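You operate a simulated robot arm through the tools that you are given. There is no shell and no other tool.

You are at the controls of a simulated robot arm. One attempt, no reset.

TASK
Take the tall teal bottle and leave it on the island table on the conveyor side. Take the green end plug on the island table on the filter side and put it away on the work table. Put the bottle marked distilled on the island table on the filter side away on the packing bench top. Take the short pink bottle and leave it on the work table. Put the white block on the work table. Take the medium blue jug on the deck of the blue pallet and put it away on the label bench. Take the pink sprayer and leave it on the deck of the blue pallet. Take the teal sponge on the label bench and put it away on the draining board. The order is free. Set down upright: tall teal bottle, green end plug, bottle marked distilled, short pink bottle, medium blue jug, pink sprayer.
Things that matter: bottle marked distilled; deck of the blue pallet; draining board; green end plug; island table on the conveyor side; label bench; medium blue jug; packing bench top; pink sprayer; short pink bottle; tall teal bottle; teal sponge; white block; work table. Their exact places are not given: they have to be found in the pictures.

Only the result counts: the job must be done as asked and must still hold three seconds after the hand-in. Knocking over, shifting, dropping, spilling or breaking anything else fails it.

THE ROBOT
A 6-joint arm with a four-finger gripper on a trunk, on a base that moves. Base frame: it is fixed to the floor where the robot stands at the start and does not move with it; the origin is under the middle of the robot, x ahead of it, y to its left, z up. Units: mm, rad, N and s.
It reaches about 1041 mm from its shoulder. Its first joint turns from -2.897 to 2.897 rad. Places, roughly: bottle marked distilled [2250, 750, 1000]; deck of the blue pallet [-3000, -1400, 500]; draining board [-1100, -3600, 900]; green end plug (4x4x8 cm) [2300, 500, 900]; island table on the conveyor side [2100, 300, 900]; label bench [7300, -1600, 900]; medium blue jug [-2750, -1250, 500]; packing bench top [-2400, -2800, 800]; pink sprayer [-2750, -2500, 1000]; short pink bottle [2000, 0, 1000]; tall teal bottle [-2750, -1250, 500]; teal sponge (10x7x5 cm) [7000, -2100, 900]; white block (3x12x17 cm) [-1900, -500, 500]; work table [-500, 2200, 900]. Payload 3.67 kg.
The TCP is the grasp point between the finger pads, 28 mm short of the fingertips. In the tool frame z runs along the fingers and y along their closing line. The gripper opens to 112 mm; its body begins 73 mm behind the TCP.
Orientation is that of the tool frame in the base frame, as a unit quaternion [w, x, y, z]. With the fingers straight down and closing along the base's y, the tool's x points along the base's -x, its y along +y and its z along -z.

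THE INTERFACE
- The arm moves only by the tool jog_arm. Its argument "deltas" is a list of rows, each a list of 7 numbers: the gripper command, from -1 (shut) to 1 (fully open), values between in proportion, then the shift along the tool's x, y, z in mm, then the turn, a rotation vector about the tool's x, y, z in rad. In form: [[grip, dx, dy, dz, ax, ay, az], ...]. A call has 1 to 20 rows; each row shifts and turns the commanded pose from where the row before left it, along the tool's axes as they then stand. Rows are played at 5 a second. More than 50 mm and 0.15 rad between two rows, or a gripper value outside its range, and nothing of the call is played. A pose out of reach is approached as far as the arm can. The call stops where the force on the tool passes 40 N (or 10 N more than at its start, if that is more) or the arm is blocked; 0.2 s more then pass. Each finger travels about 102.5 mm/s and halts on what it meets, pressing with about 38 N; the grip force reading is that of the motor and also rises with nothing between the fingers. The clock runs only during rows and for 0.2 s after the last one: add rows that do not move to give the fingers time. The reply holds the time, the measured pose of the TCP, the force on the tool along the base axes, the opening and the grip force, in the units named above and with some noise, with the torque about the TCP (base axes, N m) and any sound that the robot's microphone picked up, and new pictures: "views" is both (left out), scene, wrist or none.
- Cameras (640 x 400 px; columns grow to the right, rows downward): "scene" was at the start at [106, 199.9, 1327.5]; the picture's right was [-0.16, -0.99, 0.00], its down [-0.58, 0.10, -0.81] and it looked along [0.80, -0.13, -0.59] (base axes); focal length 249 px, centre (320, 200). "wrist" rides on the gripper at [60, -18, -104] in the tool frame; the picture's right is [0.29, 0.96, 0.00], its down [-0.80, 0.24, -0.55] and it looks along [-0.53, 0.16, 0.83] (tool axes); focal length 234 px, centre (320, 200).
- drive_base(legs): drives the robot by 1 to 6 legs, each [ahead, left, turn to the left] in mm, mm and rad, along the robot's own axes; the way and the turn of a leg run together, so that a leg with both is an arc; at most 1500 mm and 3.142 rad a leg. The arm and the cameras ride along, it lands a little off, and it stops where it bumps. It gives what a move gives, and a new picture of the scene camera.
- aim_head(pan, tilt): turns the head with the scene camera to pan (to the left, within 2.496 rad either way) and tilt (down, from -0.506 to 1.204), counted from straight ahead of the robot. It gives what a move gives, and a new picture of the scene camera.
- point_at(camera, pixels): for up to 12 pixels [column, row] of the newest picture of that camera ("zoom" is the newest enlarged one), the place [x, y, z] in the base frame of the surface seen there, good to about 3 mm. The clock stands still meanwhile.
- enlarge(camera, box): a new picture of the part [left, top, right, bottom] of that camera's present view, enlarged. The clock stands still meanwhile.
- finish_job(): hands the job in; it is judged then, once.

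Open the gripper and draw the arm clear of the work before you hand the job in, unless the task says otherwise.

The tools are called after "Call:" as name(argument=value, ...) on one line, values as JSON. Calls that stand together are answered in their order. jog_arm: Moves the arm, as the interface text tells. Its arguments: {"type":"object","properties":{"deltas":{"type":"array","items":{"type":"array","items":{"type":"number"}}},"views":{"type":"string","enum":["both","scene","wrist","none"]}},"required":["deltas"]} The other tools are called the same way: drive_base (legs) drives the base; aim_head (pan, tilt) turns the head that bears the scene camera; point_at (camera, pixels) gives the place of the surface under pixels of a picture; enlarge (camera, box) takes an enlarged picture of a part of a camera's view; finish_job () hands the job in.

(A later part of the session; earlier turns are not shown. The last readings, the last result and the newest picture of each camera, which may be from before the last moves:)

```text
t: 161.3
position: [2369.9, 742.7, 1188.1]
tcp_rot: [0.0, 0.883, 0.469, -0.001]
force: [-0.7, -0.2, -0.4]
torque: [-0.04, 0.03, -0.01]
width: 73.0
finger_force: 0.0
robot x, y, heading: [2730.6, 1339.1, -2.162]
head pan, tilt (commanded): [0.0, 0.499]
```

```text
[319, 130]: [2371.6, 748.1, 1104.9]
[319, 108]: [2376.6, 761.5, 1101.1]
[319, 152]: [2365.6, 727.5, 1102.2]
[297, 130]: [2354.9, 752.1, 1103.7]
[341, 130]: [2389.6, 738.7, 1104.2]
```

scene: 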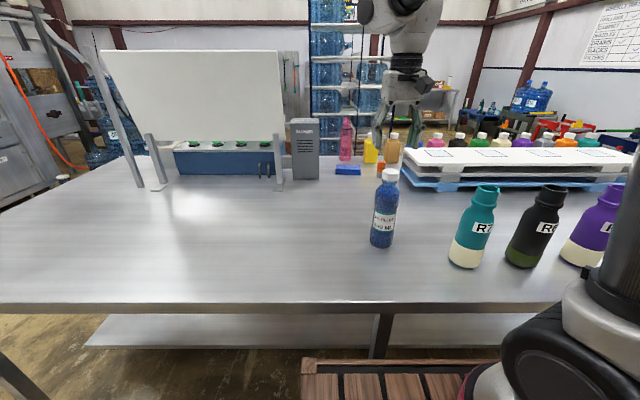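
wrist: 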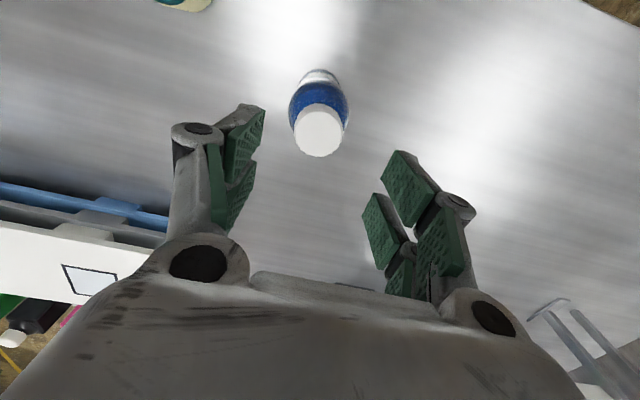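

Cap centre is (2371.5,745). I adjust by 2.5 mm and descend to z 1085, then close.

Call:
jog_arm(deltas=[[0.3, 2.5, 0, 35, 0, 0, 0], [0.3, 0, 0, 35, 0, 0, 0], [0.3, 0, 0, 20, 0, 0, 0], [0.3, 0, 0, 14, 0, 0, 0], [0.3, 0, 0, 0, 0, 0, 0], [0, 0, 0, 0, 0, 0, 0], [-0.2, 0, 0, 0, 0, 0, 0], [-1, 0, 0, 0, 0, 0, 0], [-1, 0, 0, 0, 0, 0, 0], [-1, 0, 0, 0, 0, 0, 0], [-1, 0, 0, 0, 0, 0, 0]], views="both")

```text
t: 163.7
position: [2372.3, 745.5, 1088.4]
tcp_rot: [0.001, 0.883, 0.47, -0.001]
force: [-8.5, 1.5, 38.9]
torque: [0.0, 0.96, -0.02]
width: 38.6
finger_force: 38.3
robot x, y, heading: [2729.0, 1338.5, -2.166]
head pan, tilt (commanded): [0.0, 0.499]
```

scene: 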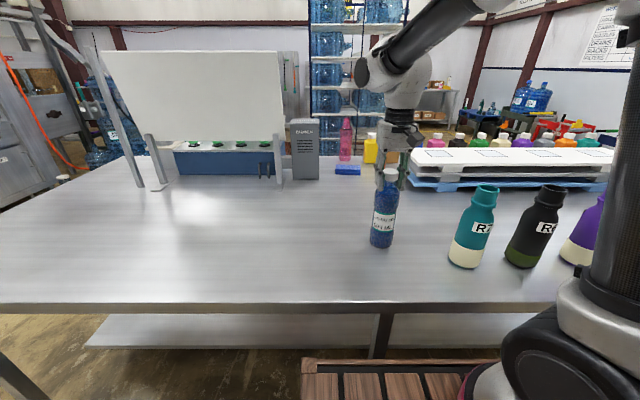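
wrist: 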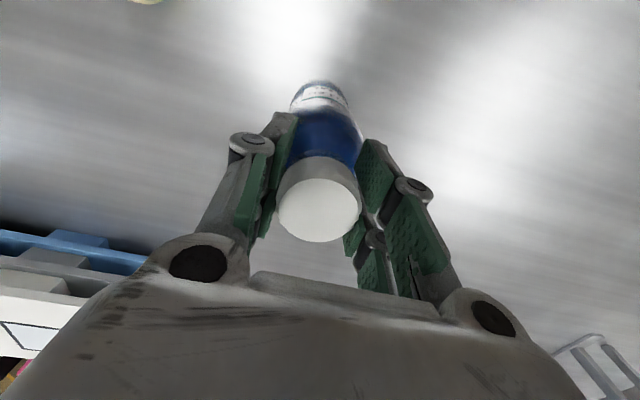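

The tool feels +39 N: the fingertips wedge on the bottle's shoulder. I open, rise about 11 mm so only the cap is gripped, and close again.

Call:
jog_arm(deltas=[[0.0, 0, 0, 0, 0, 0, 0], [0.2, 0, 0, 0, 0, 0, 0], [0.2, 0, 0, 0, 0, 0, 0], [0.2, 0, 0, -8, 0, 0, 0], [0.2, 0, 0, 0, 0, 0, 0]], views="wrist")

```text
t: 164.9
position: [2370.5, 746.1, 1094.2]
tcp_rot: [0.001, 0.883, 0.469, 0.0]
force: [0.3, 0.5, 0.5]
torque: [0.03, -0.05, 0.0]
width: 67.2
finger_force: 0.0
robot x, y, heading: [2728.3, 1336.8, -2.166]
head pan, tilt (commanded): [0.0, 0.499]
```

wrist: 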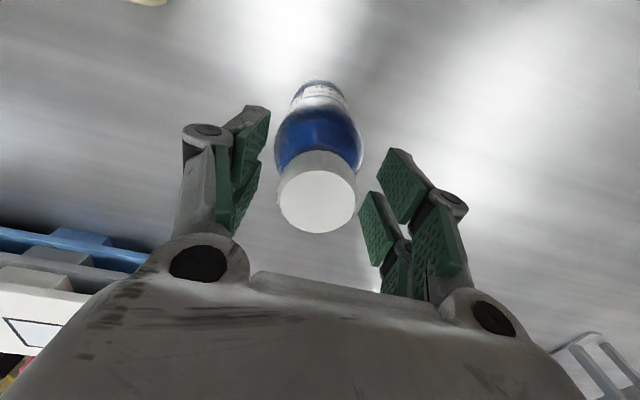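

I re-measure the cap in the wrist view.

Call:
point_at(camera="wrist", pixels=[[317, 198], [317, 172], [317, 228], [281, 198], [354, 198], [317, 150], [317, 135]])

```text
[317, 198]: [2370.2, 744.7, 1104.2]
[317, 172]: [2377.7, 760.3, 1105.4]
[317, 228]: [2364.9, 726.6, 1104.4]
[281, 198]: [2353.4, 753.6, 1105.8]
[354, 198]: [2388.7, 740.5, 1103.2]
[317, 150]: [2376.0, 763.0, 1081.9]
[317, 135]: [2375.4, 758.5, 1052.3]
```

Cap is 38 mm wide at (2371,745). I rise another 5 mm and close gently, watching the force.

Call:
jog_arm(deltas=[[0.2, 0, 0, -5, 0, 0, 0], [0, 0, 0, 0, 0, 0, 0], [-0.15, 0, 0, 0, 0, 0, 0], [-0.3, 0, 0, 0, 0, 0, 0], [-0.3, 0, 0, 0, 0, 0, 0]], views="wrist")

```text
t: 166.1
position: [2371.3, 744.0, 1099.1]
tcp_rot: [0.0, 0.883, 0.469, 0.0]
force: [-0.5, 0.3, -0.2]
torque: [0.03, 0.02, 0.03]
width: 39.8
finger_force: 0.5
robot x, y, heading: [2728.8, 1339.7, -2.164]
head pan, tilt (commanded): [0.0, 0.499]
```

wrist: 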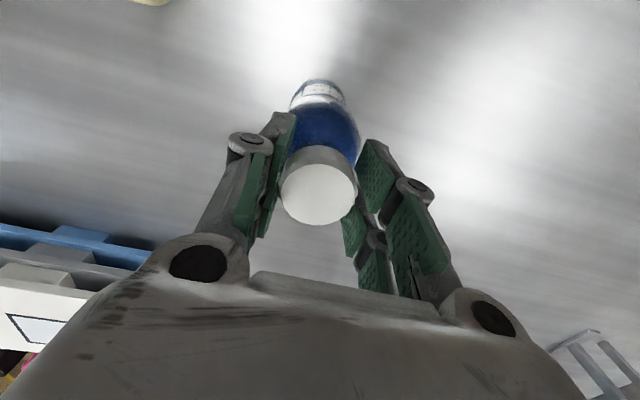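

Fingers are just touching the cap with no vertical force. I close fully.

Call:
jog_arm(deltas=[[-0.5, 0, 0, 0, 0, 0, 0], [-1, 0, 0, 0, 0, 0, 0], [-1, 0, 0, 0, 0, 0, 0], [-1, 0, 0, 0, 0, 0, 0]], views="none")

```text
t: 167.1
position: [2370.7, 743.9, 1100.0]
tcp_rot: [0.0, 0.883, 0.469, 0.0]
force: [-0.1, -0.6, 0.6]
torque: [-0.08, -0.13, 0.03]
width: 37.2
finger_force: 37.8
robot x, y, heading: [2727.7, 1339.6, -2.168]
head pan, tilt (commanded): [0.0, 0.499]
```

Grip is clean (37.2 mm, 38 N). I lift 30 mm and check.

Call:
jog_arm(deltas=[[-1, 0, 0, -10, 0, 0, 0], [-1, 0, 0, -20, 0, 0, 0], [-1, 0, 0, 0, 0, 0, 0]], views="both")

```text
t: 167.9
position: [2370.9, 745.3, 1128.1]
tcp_rot: [0.001, 0.883, 0.47, 0.0]
force: [0.6, -0.1, -5.2]
torque: [-0.01, -0.03, 0.05]
width: 37.2
finger_force: 38.1
robot x, y, heading: [2725.4, 1337.1, -2.163]
head pan, tilt (commanded): [0.0, 0.499]
```

scene: 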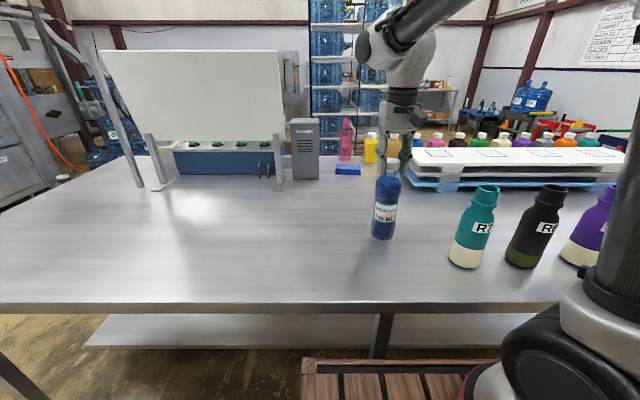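
wrist: 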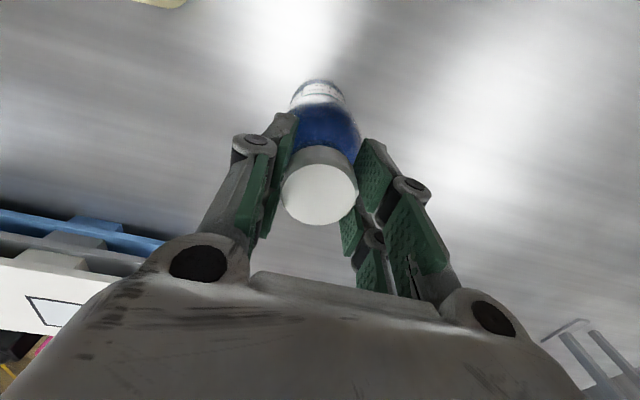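

The bottle hangs cleanly (about 5 N). I lift to z≈1290 and retract, then drive around toward the packing bench.

Call:
jog_arm(deltas=[[-1, 0, 0, -40, 0, 0, 0], [-1, 0, 0, -40, 0, 0, 0], [-1, 0, 0, -40, 0, 0, 0], [-1, 0, 0, -40, 0, 0, 0], [-1, 30, -10, 0, 0, 0, 0], [-1, 30, -10, 0, 0, 0, 0], [-1, 30, -10, 0, 0, 0, 0], [-1, 30, -10, 0, 0, 0, 0], [-1, 0, 0, 0, 0, 0, 0]], views="none")

Call:
drive_base(legs=[[-150, 0, 0], [0, -980, 0], [0, -980, 0], [1300, 0, 0], [1300, 0, 0]])

Call:
aim_head(pan=0.1, tilt=0.4)

```text
t: 169.9
position: [2404.2, 867.5, 1287.1]
tcp_rot: [0.0, 0.883, 0.469, 0.0]
force: [-0.9, 0.4, -5.3]
torque: [-0.01, -0.03, 0.02]
width: 36.7
finger_force: 38.4
robot x, y, heading: [2726.4, 1334.0, -2.164]
head pan, tilt (commanded): [0.0, 0.499]
```

```text
t: 192.8
position: [-588.8, -47.9, 1288.2]
tcp_rot: [0.0, 0.886, 0.463, 0.0]
force: [-0.6, 0.2, -5.8]
torque: [0.03, -0.02, 0.02]
width: 36.7
finger_force: 37.9
robot x, y, heading: [-262.0, 415.1, -2.182]
head pan, tilt (commanded): [0.0, 0.499]
```

scene: 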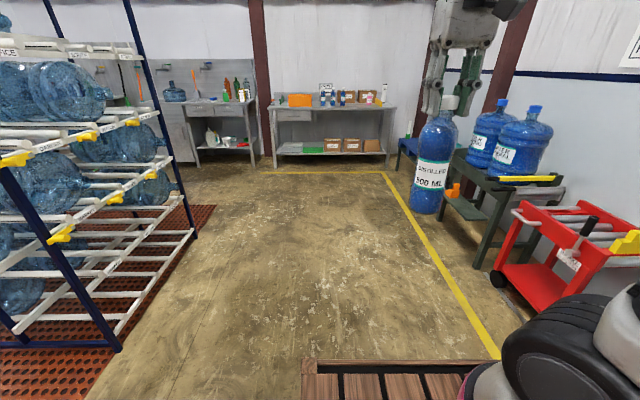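

```text
t: 193.5
position: [-588.0, -47.6, 1286.0]
tcp_rot: [0.0, 0.886, 0.463, 0.0]
force: [-0.1, -0.6, -6.0]
torque: [0.01, 0.0, -0.01]
width: 36.7
finger_force: 38.1
robot x, y, heading: [-260.8, 415.0, -2.177]
head pan, tilt (commanded): [0.099, 0.4]
```

scene: 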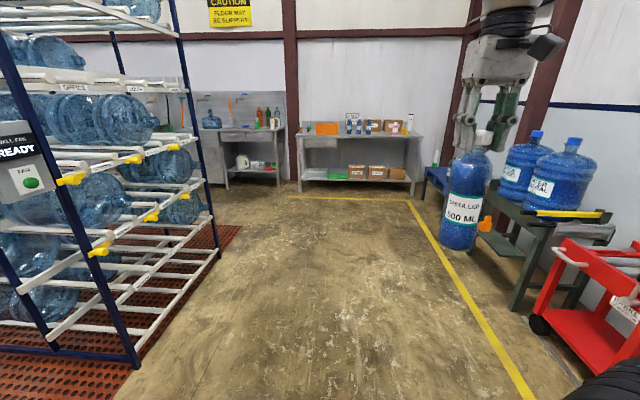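

On track. I continue ahead toward the packing bench, stopping short of it.

Call:
drive_base(legs=[[0, 0, 0.013], [1250, 0, 0], [1150, 0, 0]])

Call:
aim_head(pan=0.0, tilt=0.45)

```text
t: 205.6
position: [-1984.8, -1999.0, 1287.6]
tcp_rot: [0.0, 0.891, 0.455, 0.0]
force: [0.4, 0.0, -5.3]
torque: [0.02, 0.0, 0.0]
width: 36.8
finger_force: 37.7
robot x, y, heading: [-1647.1, -1535.9, -2.198]
head pan, tilt (commanded): [0.099, 0.4]
```

scene: 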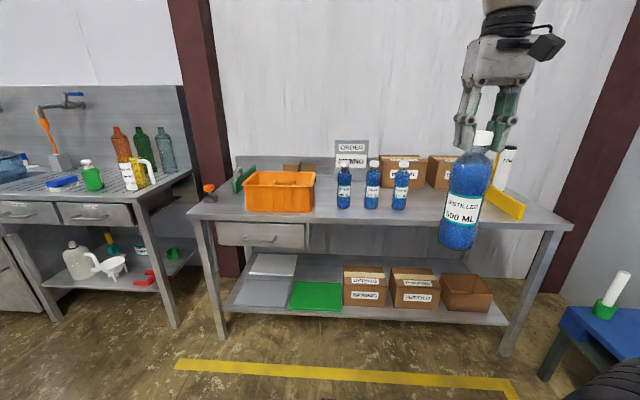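

```text
t: 206.2
position: [-1984.6, -1998.3, 1287.6]
tcp_rot: [0.0, 0.891, 0.454, 0.001]
force: [-0.2, 0.1, -4.8]
torque: [-0.01, -0.02, -0.03]
width: 36.5
finger_force: 38.1
robot x, y, heading: [-1646.6, -1543.1, -2.204]
head pan, tilt (commanded): [0.0, 0.45]
```

scene: 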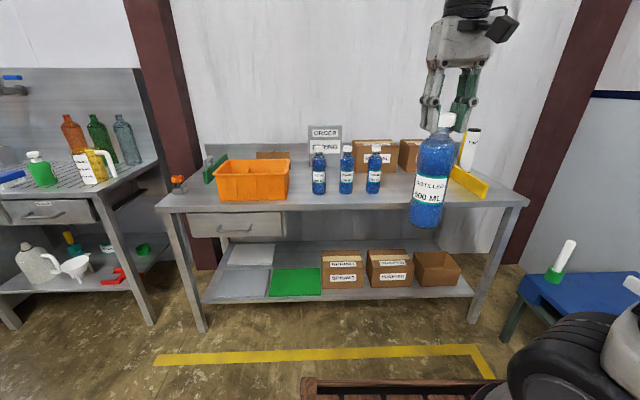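

I measure the packing bench's surface and front edge.

Call:
point_at(camera="scene", pixels=[[200, 211], [330, 212], [490, 208], [330, 202], [400, 202], [385, 185], [180, 200], [320, 192], [373, 190], [440, 206], [470, 185], [405, 185]])

Call:
enlarge(camera="scene", box=[150, 110, 550, 330])

```text
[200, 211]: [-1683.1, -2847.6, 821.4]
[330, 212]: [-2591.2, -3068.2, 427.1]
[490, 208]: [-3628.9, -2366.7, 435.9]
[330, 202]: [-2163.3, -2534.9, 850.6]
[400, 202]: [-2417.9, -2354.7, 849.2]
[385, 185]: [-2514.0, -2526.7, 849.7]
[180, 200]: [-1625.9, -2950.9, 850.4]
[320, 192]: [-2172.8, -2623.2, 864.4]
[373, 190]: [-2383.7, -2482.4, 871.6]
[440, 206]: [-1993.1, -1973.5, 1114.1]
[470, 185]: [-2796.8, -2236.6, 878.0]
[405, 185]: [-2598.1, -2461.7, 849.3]
```

```text
1.60 times, centred on (350, 220) of scene
```

zoom: 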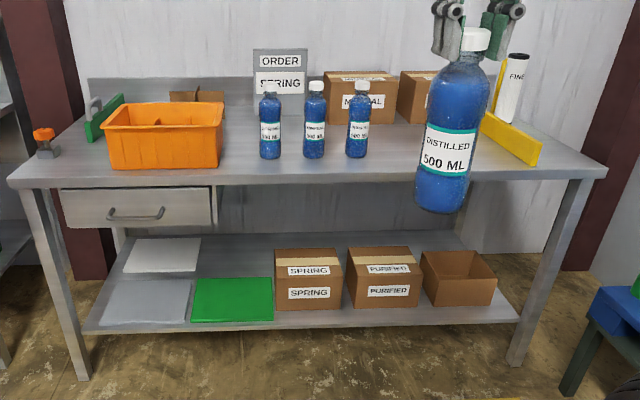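

Bench top z≈850, front edge near a clear stretch right of the three blue bottles. I straighten up and drive closer.

Call:
drive_base(legs=[[0, 0, 0.037], [340, -150, 0]])

Call:
aim_head(pan=-0.1, tilt=0.6)

```text
t: 209.0
position: [-2278.6, -2210.1, 1289.2]
tcp_rot: [0.001, 0.881, 0.473, 0.0]
force: [-0.5, 0.0, -5.8]
torque: [0.04, -0.03, 0.0]
width: 36.6
finger_force: 37.7
robot x, y, heading: [-1961.4, -1738.4, -2.157]
head pan, tilt (commanded): [0.0, 0.45]
```

scene: 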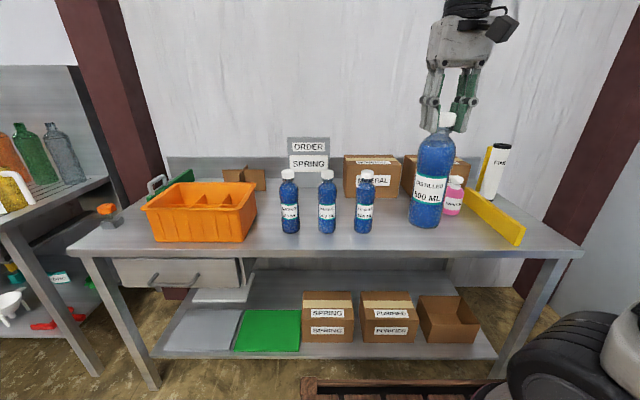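

```text
t: 209.7
position: [-2277.9, -2210.1, 1286.3]
tcp_rot: [0.0, 0.881, 0.473, 0.0]
force: [0.7, 0.3, -5.1]
torque: [0.04, 0.0, 0.0]
width: 36.9
finger_force: 37.8
robot x, y, heading: [-1961.9, -1737.3, -2.164]
head pan, tilt (commanded): [-0.099, 0.6]
```

scene: 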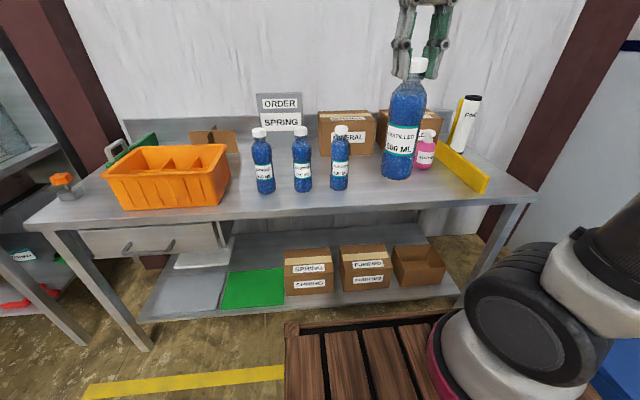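

I measure bottle three, the sprayer, the yellow guard and the bench edge.

Call:
point_at(camera="scene", pixels=[[340, 131], [340, 185], [426, 152], [427, 133], [440, 148], [390, 200], [370, 180], [400, 208], [350, 214], [425, 185], [375, 160]])

```text
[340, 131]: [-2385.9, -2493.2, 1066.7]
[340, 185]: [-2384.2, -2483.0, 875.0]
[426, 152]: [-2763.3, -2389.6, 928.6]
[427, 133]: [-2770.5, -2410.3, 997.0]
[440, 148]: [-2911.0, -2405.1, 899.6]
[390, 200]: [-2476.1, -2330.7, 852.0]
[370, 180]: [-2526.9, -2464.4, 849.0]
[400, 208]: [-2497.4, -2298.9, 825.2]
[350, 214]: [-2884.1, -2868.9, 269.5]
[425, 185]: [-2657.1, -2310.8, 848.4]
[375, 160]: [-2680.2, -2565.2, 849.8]
```

I carry the distilled bottle over the free spot (-2501,-2416) and lower most of the way.

Call:
jog_arm(deltas=[[-1, -42.2, -10, 0, 0, 0, 0], [-1, -42.2, -10, 0, 0, 0, 0], [-1, -42.2, -10, 0, 0, 0, 0], [-1, -42.2, -10, 0, 0, 0, 0], [-1, -42.2, -10, 0, 0, 0, 0], [-1, -42.2, -10, 0, 0, 0, 0], [-1, -42.3, -9.7, 0, 0, 0, 0], [-1, 0, 0, 45, 0, 0, 0], [-1, 0, 0, 45, 0, 0, 0], [-1, 0, 0, 45, 0, 0, 0], [-1, 0, 0, 40, 0, 0, 0], [-1, 0, 0, 15, 0, 0, 0], [-1, 0, 0, 0, 0, 0, 0]], views="both")

```text
t: 212.5
position: [-2500.6, -2418.2, 1095.6]
tcp_rot: [0.0, 0.881, 0.473, 0.0]
force: [-0.7, 0.6, -5.6]
torque: [0.03, -0.03, -0.03]
width: 36.5
finger_force: 37.6
robot x, y, heading: [-1961.2, -1739.7, -2.154]
head pan, tilt (commanded): [-0.099, 0.6]
```

scene: 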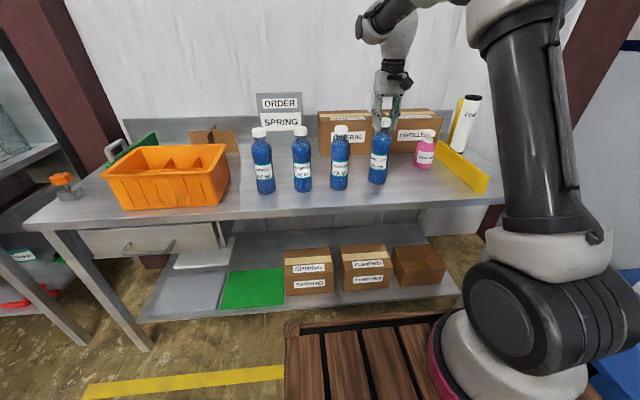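
wrist: 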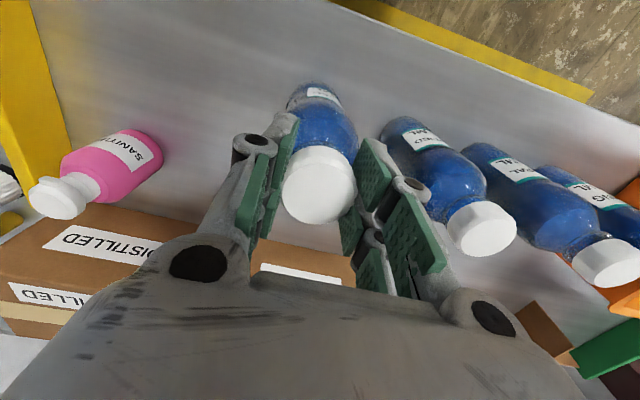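

I check the gap between the right finger and the neighbouring bottle's cap.

Call:
point_at(camera="wrist", pixels=[[480, 228], [452, 230], [415, 185], [440, 290], [430, 230], [95, 165], [62, 198], [110, 180]])

```text
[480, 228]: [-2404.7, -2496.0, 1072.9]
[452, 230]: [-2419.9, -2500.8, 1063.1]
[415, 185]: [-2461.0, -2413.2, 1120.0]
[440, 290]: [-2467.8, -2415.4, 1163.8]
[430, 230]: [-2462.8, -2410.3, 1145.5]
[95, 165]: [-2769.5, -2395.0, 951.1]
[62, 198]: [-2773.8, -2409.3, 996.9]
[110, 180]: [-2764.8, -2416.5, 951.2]
```

79 mm gap, ample. I lower slowly to contact.

Call:
jog_arm(deltas=[[-1, 0, 0, 10, 0, 0, 0], [-1, 0, 0, 8, 0, 0, 0], [-1, 0, 0, 4, 0, 0, 0], [-1, 0, 0, 1.5, 0, 0, 0], [-1, 0, 0, 1.5, 0, 0, 0], [-1, 0, 0, 0, 0, 0, 0]], views="none")

```text
t: 213.9
position: [-2500.0, -2417.6, 1072.7]
tcp_rot: [0.0, 0.882, 0.472, 0.0]
force: [-0.9, 0.6, 0.9]
torque: [0.06, -0.09, -0.02]
width: 36.7
finger_force: 38.0
robot x, y, heading: [-1957.8, -1738.2, -2.163]
head pan, tilt (commanded): [-0.099, 0.6]
```

Weight is taken by the bench. I open the fingers gradually and rise.

Call:
jog_arm(deltas=[[-0.3, 0, 0, 0, 0, 0, 0], [-0.2, 0, 0, 0, 0, 0, 0], [0.0, 0, 0, 0, 0, 0, 0], [0.1, 0, 0, 0, 0, 0, 0], [0.1, 0, 0, 0, 0, 0, 0], [0.1, 0, 0, -20, 0, 0, 0], [0.1, 0, 0, -30, 0, 0, 0], [0.1, 0, 0, -40, 0, 0, 0], [0.1, 0, 0, -40, 0, 0, 0], [0.1, 0, 0, -40, 0, 0, 0]], views="both")

```text
t: 216.1
position: [-2502.8, -2417.8, 1241.3]
tcp_rot: [0.0, 0.881, 0.473, 0.001]
force: [0.3, 0.3, -0.4]
torque: [0.01, -0.03, 0.02]
width: 61.5
finger_force: 0.1
robot x, y, heading: [-1961.4, -1738.6, -2.161]
head pan, tilt (commanded): [-0.099, 0.6]
```

scene: 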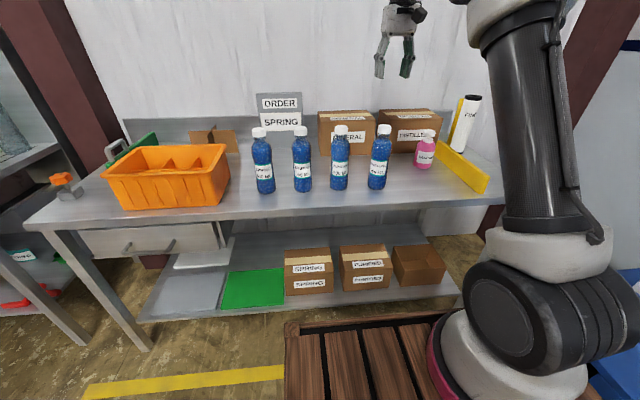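
wrist: 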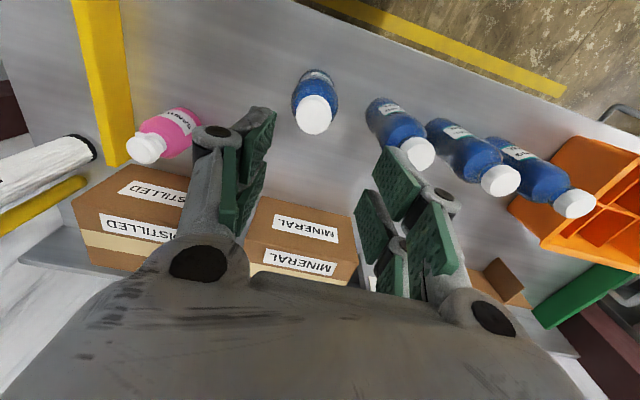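

Distilled stands on the bench top. Now I examine the pink sprayer at (425,150).

Call:
enlarge(camera="scene", box=[370, 100, 500, 200])

Call:
point_at(camera="zoom", pixels=[[285, 150], [285, 142], [270, 155], [300, 155], [285, 175], [240, 230], [300, 230], [265, 230], [262, 335], [400, 250], [330, 180]])

Call:
enlarge(camera="wrist", box=[60, 80, 260, 205])

```text
4.00 times, centred on (435, 150) of scene
```

zoom: 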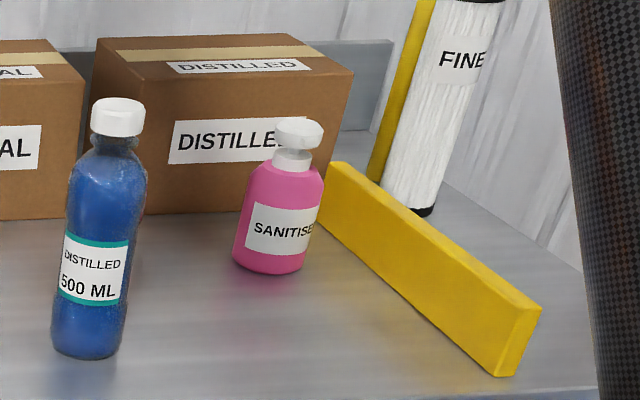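

```text
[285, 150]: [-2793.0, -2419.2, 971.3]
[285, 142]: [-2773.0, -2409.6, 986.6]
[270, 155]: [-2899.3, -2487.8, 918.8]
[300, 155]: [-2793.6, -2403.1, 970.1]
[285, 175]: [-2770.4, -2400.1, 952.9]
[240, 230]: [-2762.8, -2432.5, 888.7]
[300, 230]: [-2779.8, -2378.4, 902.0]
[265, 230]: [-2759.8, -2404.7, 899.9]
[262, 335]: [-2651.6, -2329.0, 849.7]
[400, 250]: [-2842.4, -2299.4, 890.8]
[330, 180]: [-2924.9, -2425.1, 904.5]
```

```text
3.20 times, centred on (160, 142) of wrist
```

zoom: 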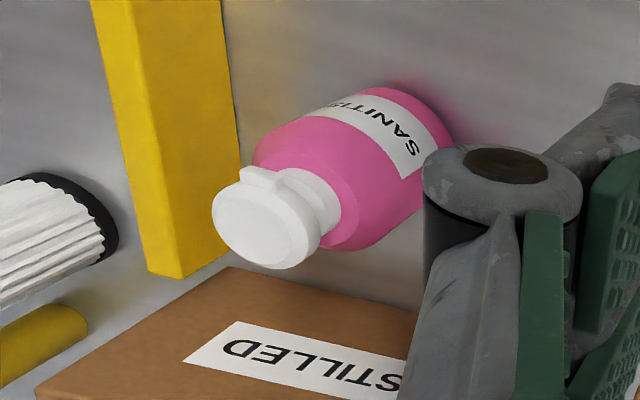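

I measure the pump head and body from the wrist zoom.

Call:
point_at(camera="zoom", pixels=[[263, 225], [225, 215], [300, 235], [262, 180], [265, 262], [320, 190], [330, 215], [345, 165], [400, 215], [430, 120], [300, 310], [190, 200]])

```text
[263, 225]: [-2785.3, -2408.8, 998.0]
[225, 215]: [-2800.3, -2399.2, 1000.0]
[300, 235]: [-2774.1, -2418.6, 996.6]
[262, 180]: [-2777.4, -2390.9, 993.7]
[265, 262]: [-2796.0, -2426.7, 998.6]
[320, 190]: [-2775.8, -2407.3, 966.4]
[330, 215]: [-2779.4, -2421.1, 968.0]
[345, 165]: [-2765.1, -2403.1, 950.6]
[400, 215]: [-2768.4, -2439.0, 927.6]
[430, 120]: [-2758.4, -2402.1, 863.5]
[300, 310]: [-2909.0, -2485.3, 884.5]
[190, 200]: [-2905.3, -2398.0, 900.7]
```

Sprayer axis is about (-2788,-2411), head top z 999, body top z 950. Before shifting right I check the pallet's nearest edge.

Call:
aim_head(pan=-1.2, tilt=0.7)

```text
t: 217.4
position: [-2502.1, -2417.9, 1239.1]
tcp_rot: [0.001, 0.881, 0.473, 0.0]
force: [0.0, -0.4, -0.4]
torque: [0.0, 0.0, 0.0]
width: 61.7
finger_force: 0.1
robot x, y, heading: [-1963.0, -1733.0, -2.159]
head pan, tilt (commanded): [-1.201, 0.7]
```

scene: 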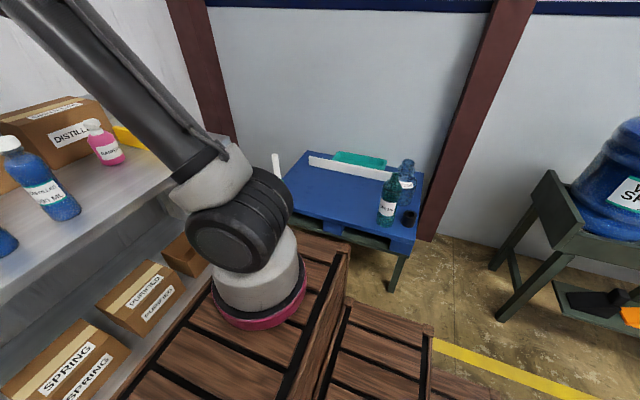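

Call:
point_at(camera="scene", pixels=[[350, 225], [330, 190], [300, 185], [345, 175], [410, 240], [300, 210], [388, 205], [405, 180], [410, 218], [320, 165], [350, 200], [395, 290]])

Call:
enlarge(camera="scene", box=[260, 130, 440, 260])

```text
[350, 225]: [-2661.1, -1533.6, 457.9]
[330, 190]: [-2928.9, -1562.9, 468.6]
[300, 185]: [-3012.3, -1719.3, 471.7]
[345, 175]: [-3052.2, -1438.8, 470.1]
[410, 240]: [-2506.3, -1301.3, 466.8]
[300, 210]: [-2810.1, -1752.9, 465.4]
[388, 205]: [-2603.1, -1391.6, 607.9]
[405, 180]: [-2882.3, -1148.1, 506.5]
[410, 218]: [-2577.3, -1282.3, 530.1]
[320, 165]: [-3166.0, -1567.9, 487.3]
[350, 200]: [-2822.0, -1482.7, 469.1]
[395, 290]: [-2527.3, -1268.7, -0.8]
```

```text
3.08 times, centred on (350, 195) of scene
```

zoom: 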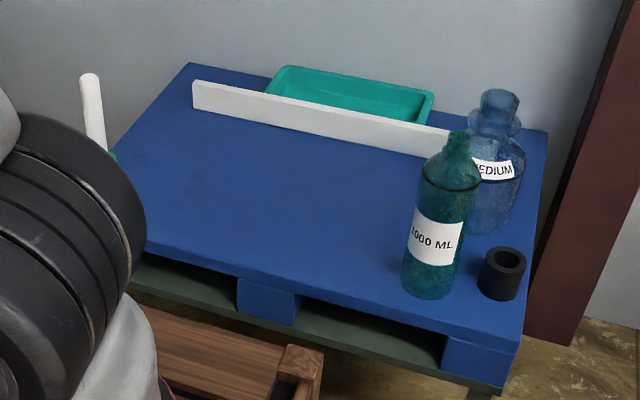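

The pallet's front face is at 250 mm clearance after the shift. I drive 100 ahead and 200 right toward the sprayer.

Call:
drive_base(legs=[[100, -200, -0.004]])

Call:
aim_head(pan=-0.15, tilt=0.6)

```text
t: 219.1
position: [-2722.8, -2391.6, 1241.2]
tcp_rot: [0.001, 0.881, 0.474, 0.0]
force: [-0.3, -0.9, -0.8]
torque: [0.01, -0.02, -0.02]
width: 61.5
finger_force: 0.1
robot x, y, heading: [-2179.5, -1709.4, -2.158]
head pan, tilt (commanded): [-1.201, 0.7]
```

scene: 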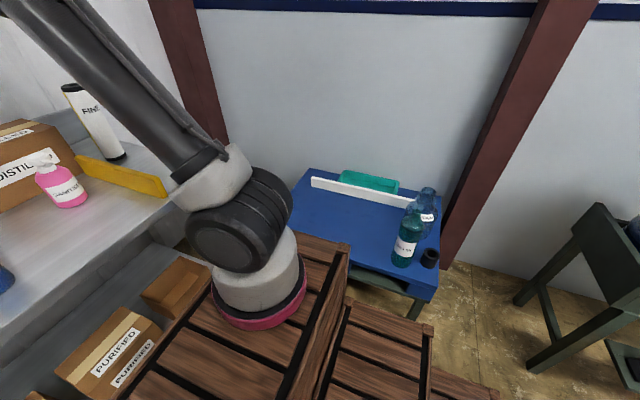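

```text
t: 220.4
position: [-2723.0, -2390.5, 1241.1]
tcp_rot: [0.0, 0.881, 0.473, -0.001]
force: [-0.2, 0.0, 0.2]
torque: [0.0, -0.04, 0.0]
width: 61.6
finger_force: 0.1
robot x, y, heading: [-2182.1, -1710.0, -2.153]
head pan, tilt (commanded): [-0.15, 0.6]
```

scene: 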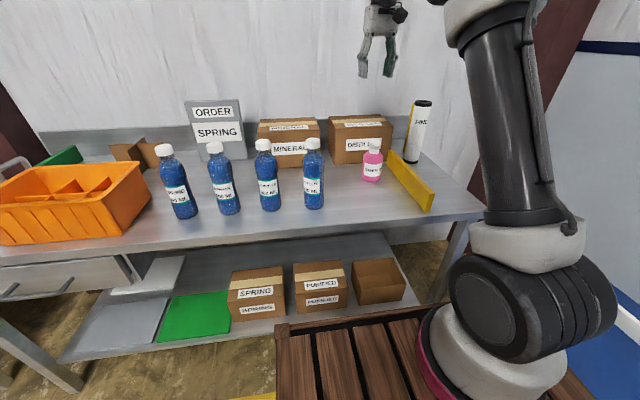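

I move over the sprayer and open to about 90 mm, then check with the wrist camera.

Call:
jog_arm(deltas=[[0.6, -26.3, -21.5, 0, 0, 0, 0], [0.6, -26.3, -21.5, 0, 0, 0, 0], [0.6, 0, 0, 40, 0, 0, 0], [0.6, 0, 0, 40, 0, 0, 0], [0.6, 0, 0, 0, 0, 0, 0]], views="wrist")

```text
t: 221.6
position: [-2787.2, -2410.8, 1162.0]
tcp_rot: [0.0, 0.881, 0.473, 0.0]
force: [-0.8, -0.2, 0.2]
torque: [-0.02, -0.02, 0.0]
width: 89.5
finger_force: 0.0
robot x, y, heading: [-2181.7, -1707.7, -2.154]
head pan, tilt (commanded): [-0.15, 0.6]
```

wrist: 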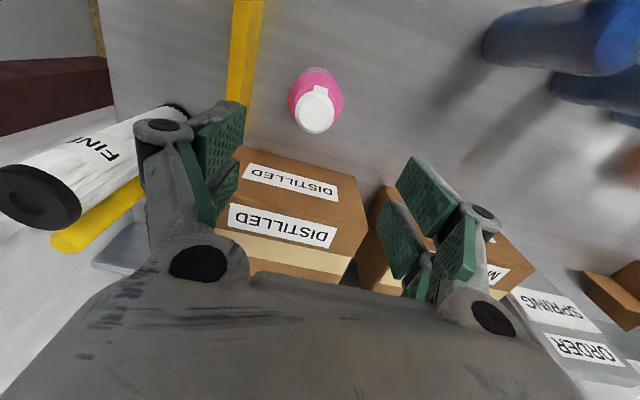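

I measure the sprayer's head, the FINE cylinder and the box here.

Call:
point_at(camera="wrist", pixels=[[314, 110], [300, 110], [330, 110], [314, 130], [314, 95], [40, 200], [120, 150], [180, 110], [160, 205], [290, 180], [265, 265], [243, 100]])

```text
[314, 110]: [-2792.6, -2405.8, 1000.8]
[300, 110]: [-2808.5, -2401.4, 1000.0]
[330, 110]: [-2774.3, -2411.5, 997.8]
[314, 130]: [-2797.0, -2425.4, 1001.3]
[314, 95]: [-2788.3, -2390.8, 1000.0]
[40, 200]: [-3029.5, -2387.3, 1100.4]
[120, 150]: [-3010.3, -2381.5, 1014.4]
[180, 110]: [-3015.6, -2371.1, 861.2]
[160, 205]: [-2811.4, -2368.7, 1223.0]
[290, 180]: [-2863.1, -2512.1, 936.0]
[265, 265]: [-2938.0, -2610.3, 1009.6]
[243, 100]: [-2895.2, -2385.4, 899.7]
```

Sprayer axis (-2791,-2409); neighbours are clear. I descend to z≈940 around the body and close.

Call:
jog_arm(deltas=[[0.6, 0, -4, 45, 0, 0, 0], [0.6, 0, 0, 45, 0, 0, 0], [0.6, 0, 0, 45, 0, 0, 0], [0.6, 0, 0, 40, 0, 0, 0], [0.6, 0, 0, 0, 0, 0, 0]], views="both")

```text
t: 222.8
position: [-2790.5, -2409.0, 983.1]
tcp_rot: [0.0, 0.881, 0.474, 0.0]
force: [0.3, 0.3, -0.8]
torque: [0.01, -0.02, 0.02]
width: 89.5
finger_force: 0.1
robot x, y, heading: [-2182.5, -1706.4, -2.154]
head pan, tilt (commanded): [-0.15, 0.6]
```

scene: 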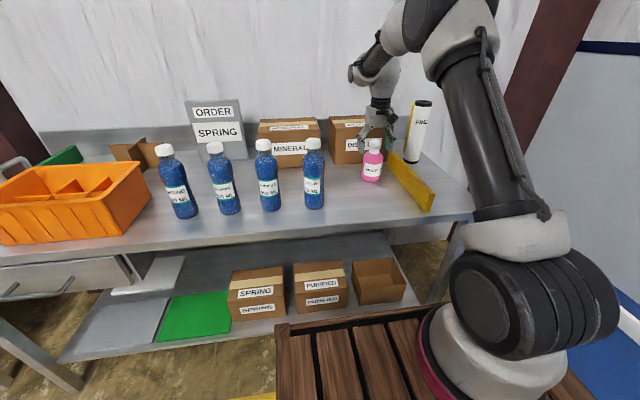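
wrist: 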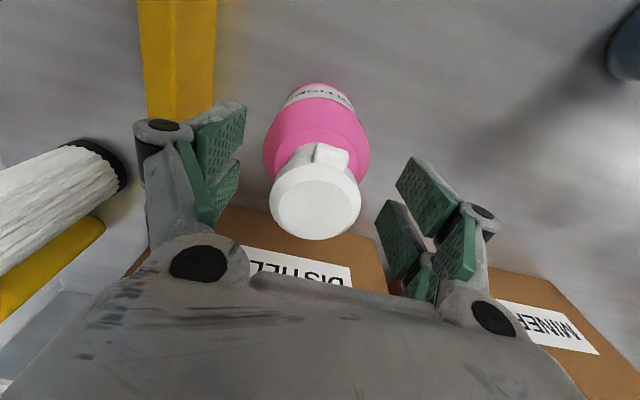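

Well centred. I go down the last 42 mm and close on the body.

Call:
jog_arm(deltas=[[0.6, 0, 0, 25, 0, 0, 0], [0.6, 0, 0, 17, 0, 0, 0], [0.6, 0, 0, 0, 0, 0, 0], [0.3, 0, 0, 0, 0, 0, 0], [0.15, 0, 0, 0, 0, 0, 0], [0.0, 0, 0, 0, 0, 0, 0], [-1, 0, 0, 0, 0, 0, 0], [-1, 0, 0, 0, 0, 0, 0], [-1, 0, 0, 0, 0, 0, 0]], views="both")

```text
t: 224.8
position: [-2791.4, -2407.7, 942.3]
tcp_rot: [0.001, 0.881, 0.472, 0.0]
force: [-2.3, 0.5, 2.4]
torque: [-0.16, 0.07, -0.05]
width: 70.1
finger_force: 38.3
robot x, y, heading: [-2182.6, -1709.4, -2.155]
head pan, tilt (commanded): [-0.15, 0.6]
```

scene: 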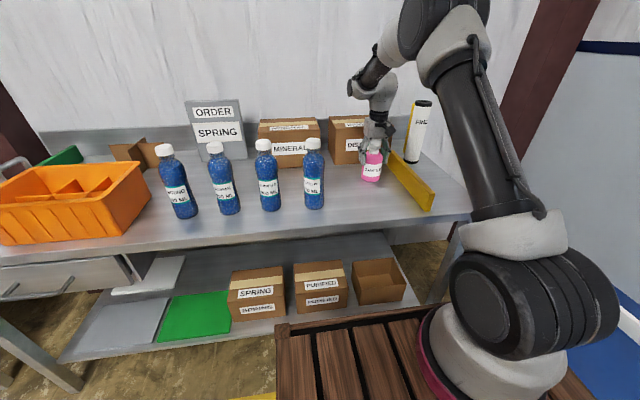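
wrist: 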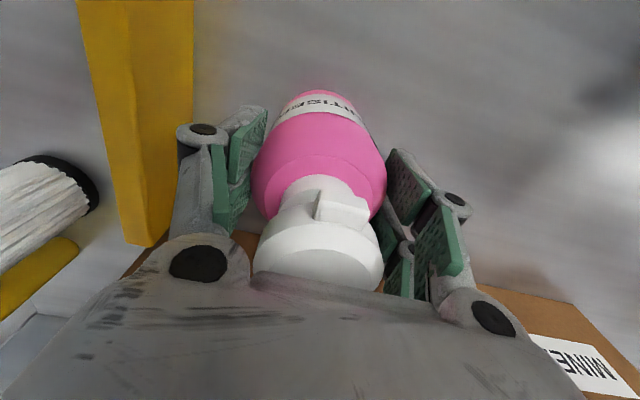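

Firm grip on the sprayer (70 mm). I lift it, retract and then turn away from the bench toward the pallet.

Call:
jog_arm(deltas=[[-1, 0, 0, -20, 0, 0, 0], [-1, 0, 0, -40, 0, 0, 0], [-1, 0, 0, -45, 0, 0, 0], [-1, 0, 0, -45, 0, 0, 0], [-1, 0, 0, -45, 0, 0, 0], [-1, 0, 0, -45, 0, 0, 0], [-1, 40, 10, 0, 0, 0, 0], [-1, 40, 10, 0, 0, 0, 0], [-1, 40, 10, 0, 0, 0, 0], [-1, 40, 10, 0, 0, 0, 0], [-1, 40, 10, 0, 0, 0, 0], [-1, 40, 10, 0, 0, 0, 0], [-1, 40, 10, 0, 0, 0, 0], [-1, 40, 10, 0, 0, 0, 0], [-1, 0, 0, 0, 0, 0, 0]], views="wrist")

Call:
drive_base(legs=[[-100, 200, 0], [0, 0, -1.58], [0, 250, 0]])

Call:
aim_head(pan=0.0, tilt=0.75)

```text
t: 228.0
position: [-2549.2, -2185.8, 1183.9]
tcp_rot: [-0.001, 0.881, 0.473, 0.001]
force: [-0.2, -0.2, -4.5]
torque: [0.02, -0.05, 0.04]
width: 70.3
finger_force: 38.0
robot x, y, heading: [-2185.0, -1711.5, -2.154]
head pan, tilt (commanded): [-0.15, 0.6]
```

wrist: 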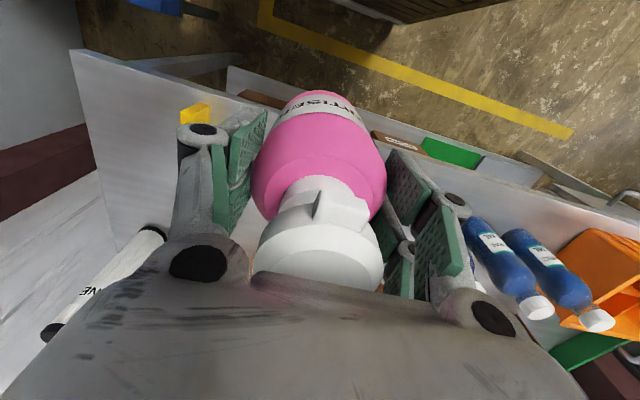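

```text
t: 234.9
position: [-2580.3, -1591.4, 1184.3]
tcp_rot: [0.0, 0.961, -0.278, 0.001]
force: [-0.9, -0.6, -5.1]
torque: [0.0, -0.03, 0.0]
width: 70.3
finger_force: 38.2
robot x, y, heading: [-2096.0, -1950.3, 2.571]
head pan, tilt (commanded): [-0.15, 0.6]
```

scene: 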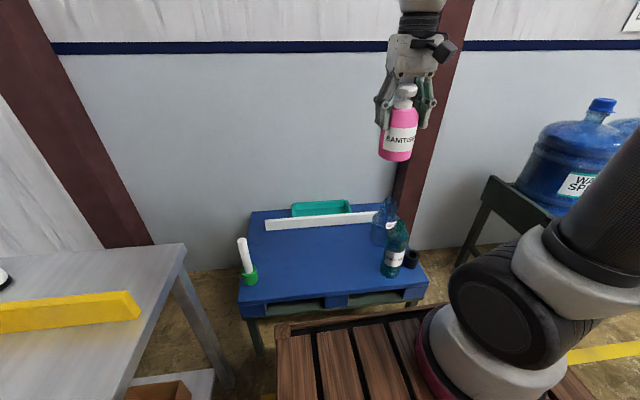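

```text
t: 235.6
position: [-2579.7, -1591.8, 1184.5]
tcp_rot: [0.0, 0.961, -0.278, 0.0]
force: [-0.5, 0.2, -4.5]
torque: [-0.02, 0.0, 0.0]
width: 70.5
finger_force: 37.6
robot x, y, heading: [-2096.2, -1952.9, 2.58]
head pan, tilt (commanded): [0.0, 0.75]
```

scene: 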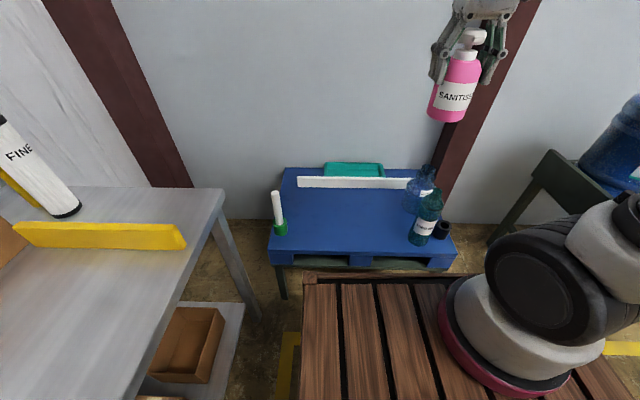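

The pallet deck is ahead with free space around (340,215). I measure it and the nearby objects.

Call:
point_at(camera="scene", pixels=[[320, 215], [345, 215], [370, 215], [345, 240], [345, 255], [278, 225], [345, 182], [428, 225], [420, 195], [442, 230], [300, 240]])

```text
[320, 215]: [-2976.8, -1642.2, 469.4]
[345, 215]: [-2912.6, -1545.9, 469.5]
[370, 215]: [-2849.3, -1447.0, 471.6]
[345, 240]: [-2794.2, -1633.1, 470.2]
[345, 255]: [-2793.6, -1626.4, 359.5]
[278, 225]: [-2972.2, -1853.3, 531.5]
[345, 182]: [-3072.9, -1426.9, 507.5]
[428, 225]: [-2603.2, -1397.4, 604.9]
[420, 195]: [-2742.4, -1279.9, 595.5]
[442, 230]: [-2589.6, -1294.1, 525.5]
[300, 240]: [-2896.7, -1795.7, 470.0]
```

Deck z is 470. I move the sprayer over (-2904,-1636) and begin the descent.

Call:
jog_arm(deltas=[[-1, -35.7, 30.3, 0, 0, 0, 0], [-1, -35.7, 30.3, 0, 0, 0, 0], [-1, -35.7, 30.3, 0, 0, 0, 0], [-1, -35.7, 30.3, 0, 0, 0, 0], [-1, -35.7, 30.3, 0, 0, 0, 0], [-1, -35.7, 30.3, 0, 0, 0, 0], [-1, -35.7, 30.3, 0, 0, 0, 0], [-1, 0, 0, 47, 0, 0, 0], [-1, 0, 0, 47, 0, 0, 0], [-1, 0, 0, 47, 0, 0, 0], [-1, 0, 0, 47, 0, 0, 0], [-1, 0, 0, 47, 0, 0, 0], [-1, 0, 0, 47, 0, 0, 0], [-1, 0, 0, 47, 0, 0, 0], [-1, 0, 0, 47, 0, 0, 0], [-1, 0, 0, 47, 0, 0, 0], [-1, 0, 0, 47, 0, 0, 0], [-1, 0, 0, 0, 0, 0, 0]], views="both")

```text
t: 239.4
position: [-2902.1, -1636.3, 716.1]
tcp_rot: [0.0, 0.96, -0.278, -0.001]
force: [0.4, 0.6, -4.7]
torque: [0.0, 0.0, -0.01]
width: 70.5
finger_force: 38.2
robot x, y, heading: [-2095.2, -1950.0, 2.575]
head pan, tilt (commanded): [0.0, 0.75]
```

scene: 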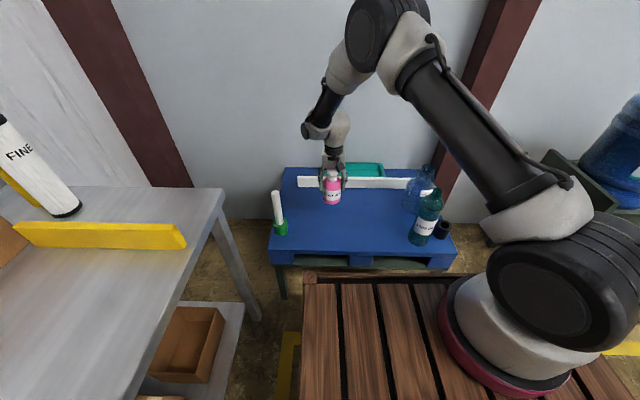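
wrist: 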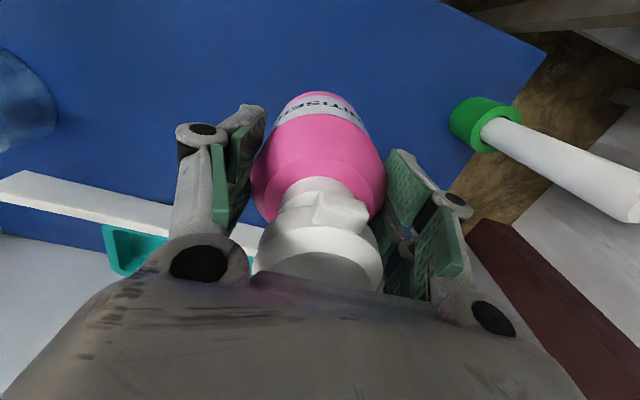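

I keep lowering to just above the deck.

Call:
jog_arm(deltas=[[-1, 0, 0, 45, 0, 0, 0], [-1, 0, 0, 45, 0, 0, 0], [-1, 0, 0, 35, 0, 0, 0], [-1, 0, 0, 15, 0, 0, 0], [-1, 0, 0, 8, 0, 0, 0], [-1, 0, 0, 2, 0, 0, 0], [-1, 0, 0, 0, 0, 0, 0]], views="none")

```text
t: 241.0
position: [-2902.9, -1637.7, 564.1]
tcp_rot: [-0.001, 0.96, -0.278, -0.001]
force: [0.4, -0.4, -4.9]
torque: [-0.01, -0.03, 0.02]
width: 70.3
finger_force: 37.9
robot x, y, heading: [-2096.3, -1947.6, 2.579]
head pan, tilt (commanded): [0.0, 0.75]
```

Call:
jog_arm(deltas=[[-1, 0, 0, 1.5, 0, 0, 0], [-1, 0, 0, 1.5, 0, 0, 0], [-1, 0, 0, 0, 0, 0, 0]], views="none")

```text
t: 241.8
position: [-2903.8, -1636.1, 562.6]
tcp_rot: [0.001, 0.96, -0.278, -0.001]
force: [3.9, -2.7, 17.8]
torque: [-0.08, -0.02, 0.03]
width: 70.5
finger_force: 37.8
robot x, y, heading: [-2097.0, -1948.4, 2.575]
head pan, tilt (commanded): [0.0, 0.75]
```

In contact (17.8 N). I ease 1 mm up, open and rise.

Call:
jog_arm(deltas=[[-1, 0, 0, -1, 0, 0, 0], [0.3, 0, 0, 0, 0, 0, 0], [0.4, 0, 0, 0, 0, 0, 0], [0.6, 0, 0, 0, 0, 0, 0], [0.6, 0, 0, 0, 0, 0, 0], [0.6, 0, 0, -20, 0, 0, 0], [0.6, 0, 0, -40, 0, 0, 0], [0.6, 0, 0, -45, 0, 0, 0], [0.6, 0, 0, -45, 0, 0, 0], [0.6, 0, 0, -45, 0, 0, 0]], views="both")

```text
t: 244.0
position: [-2902.8, -1636.0, 757.5]
tcp_rot: [0.0, 0.961, -0.278, 0.0]
force: [0.3, 0.4, -0.3]
torque: [0.01, -0.04, -0.02]
width: 89.5
finger_force: 0.2
robot x, y, heading: [-2096.6, -1949.6, 2.581]
head pan, tilt (commanded): [0.0, 0.75]
```

scene: 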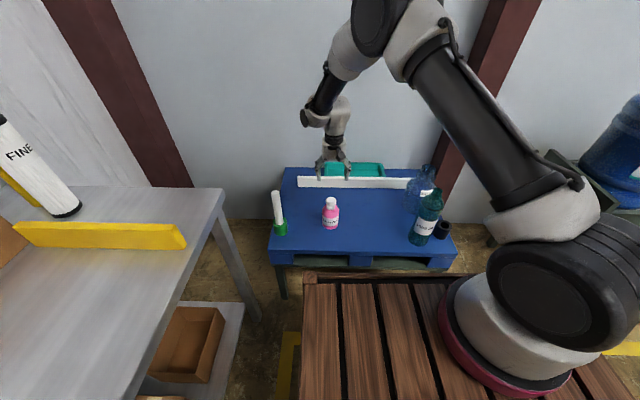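
wrist: 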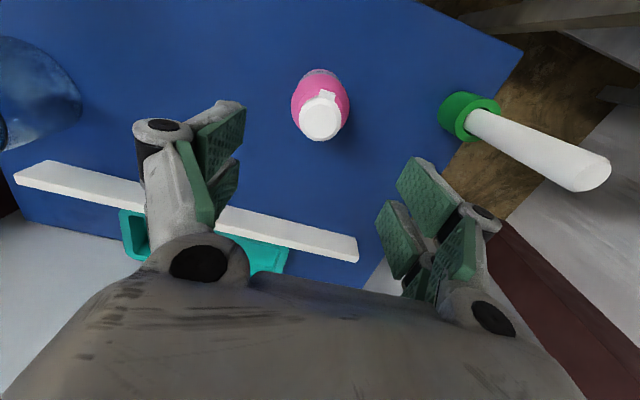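

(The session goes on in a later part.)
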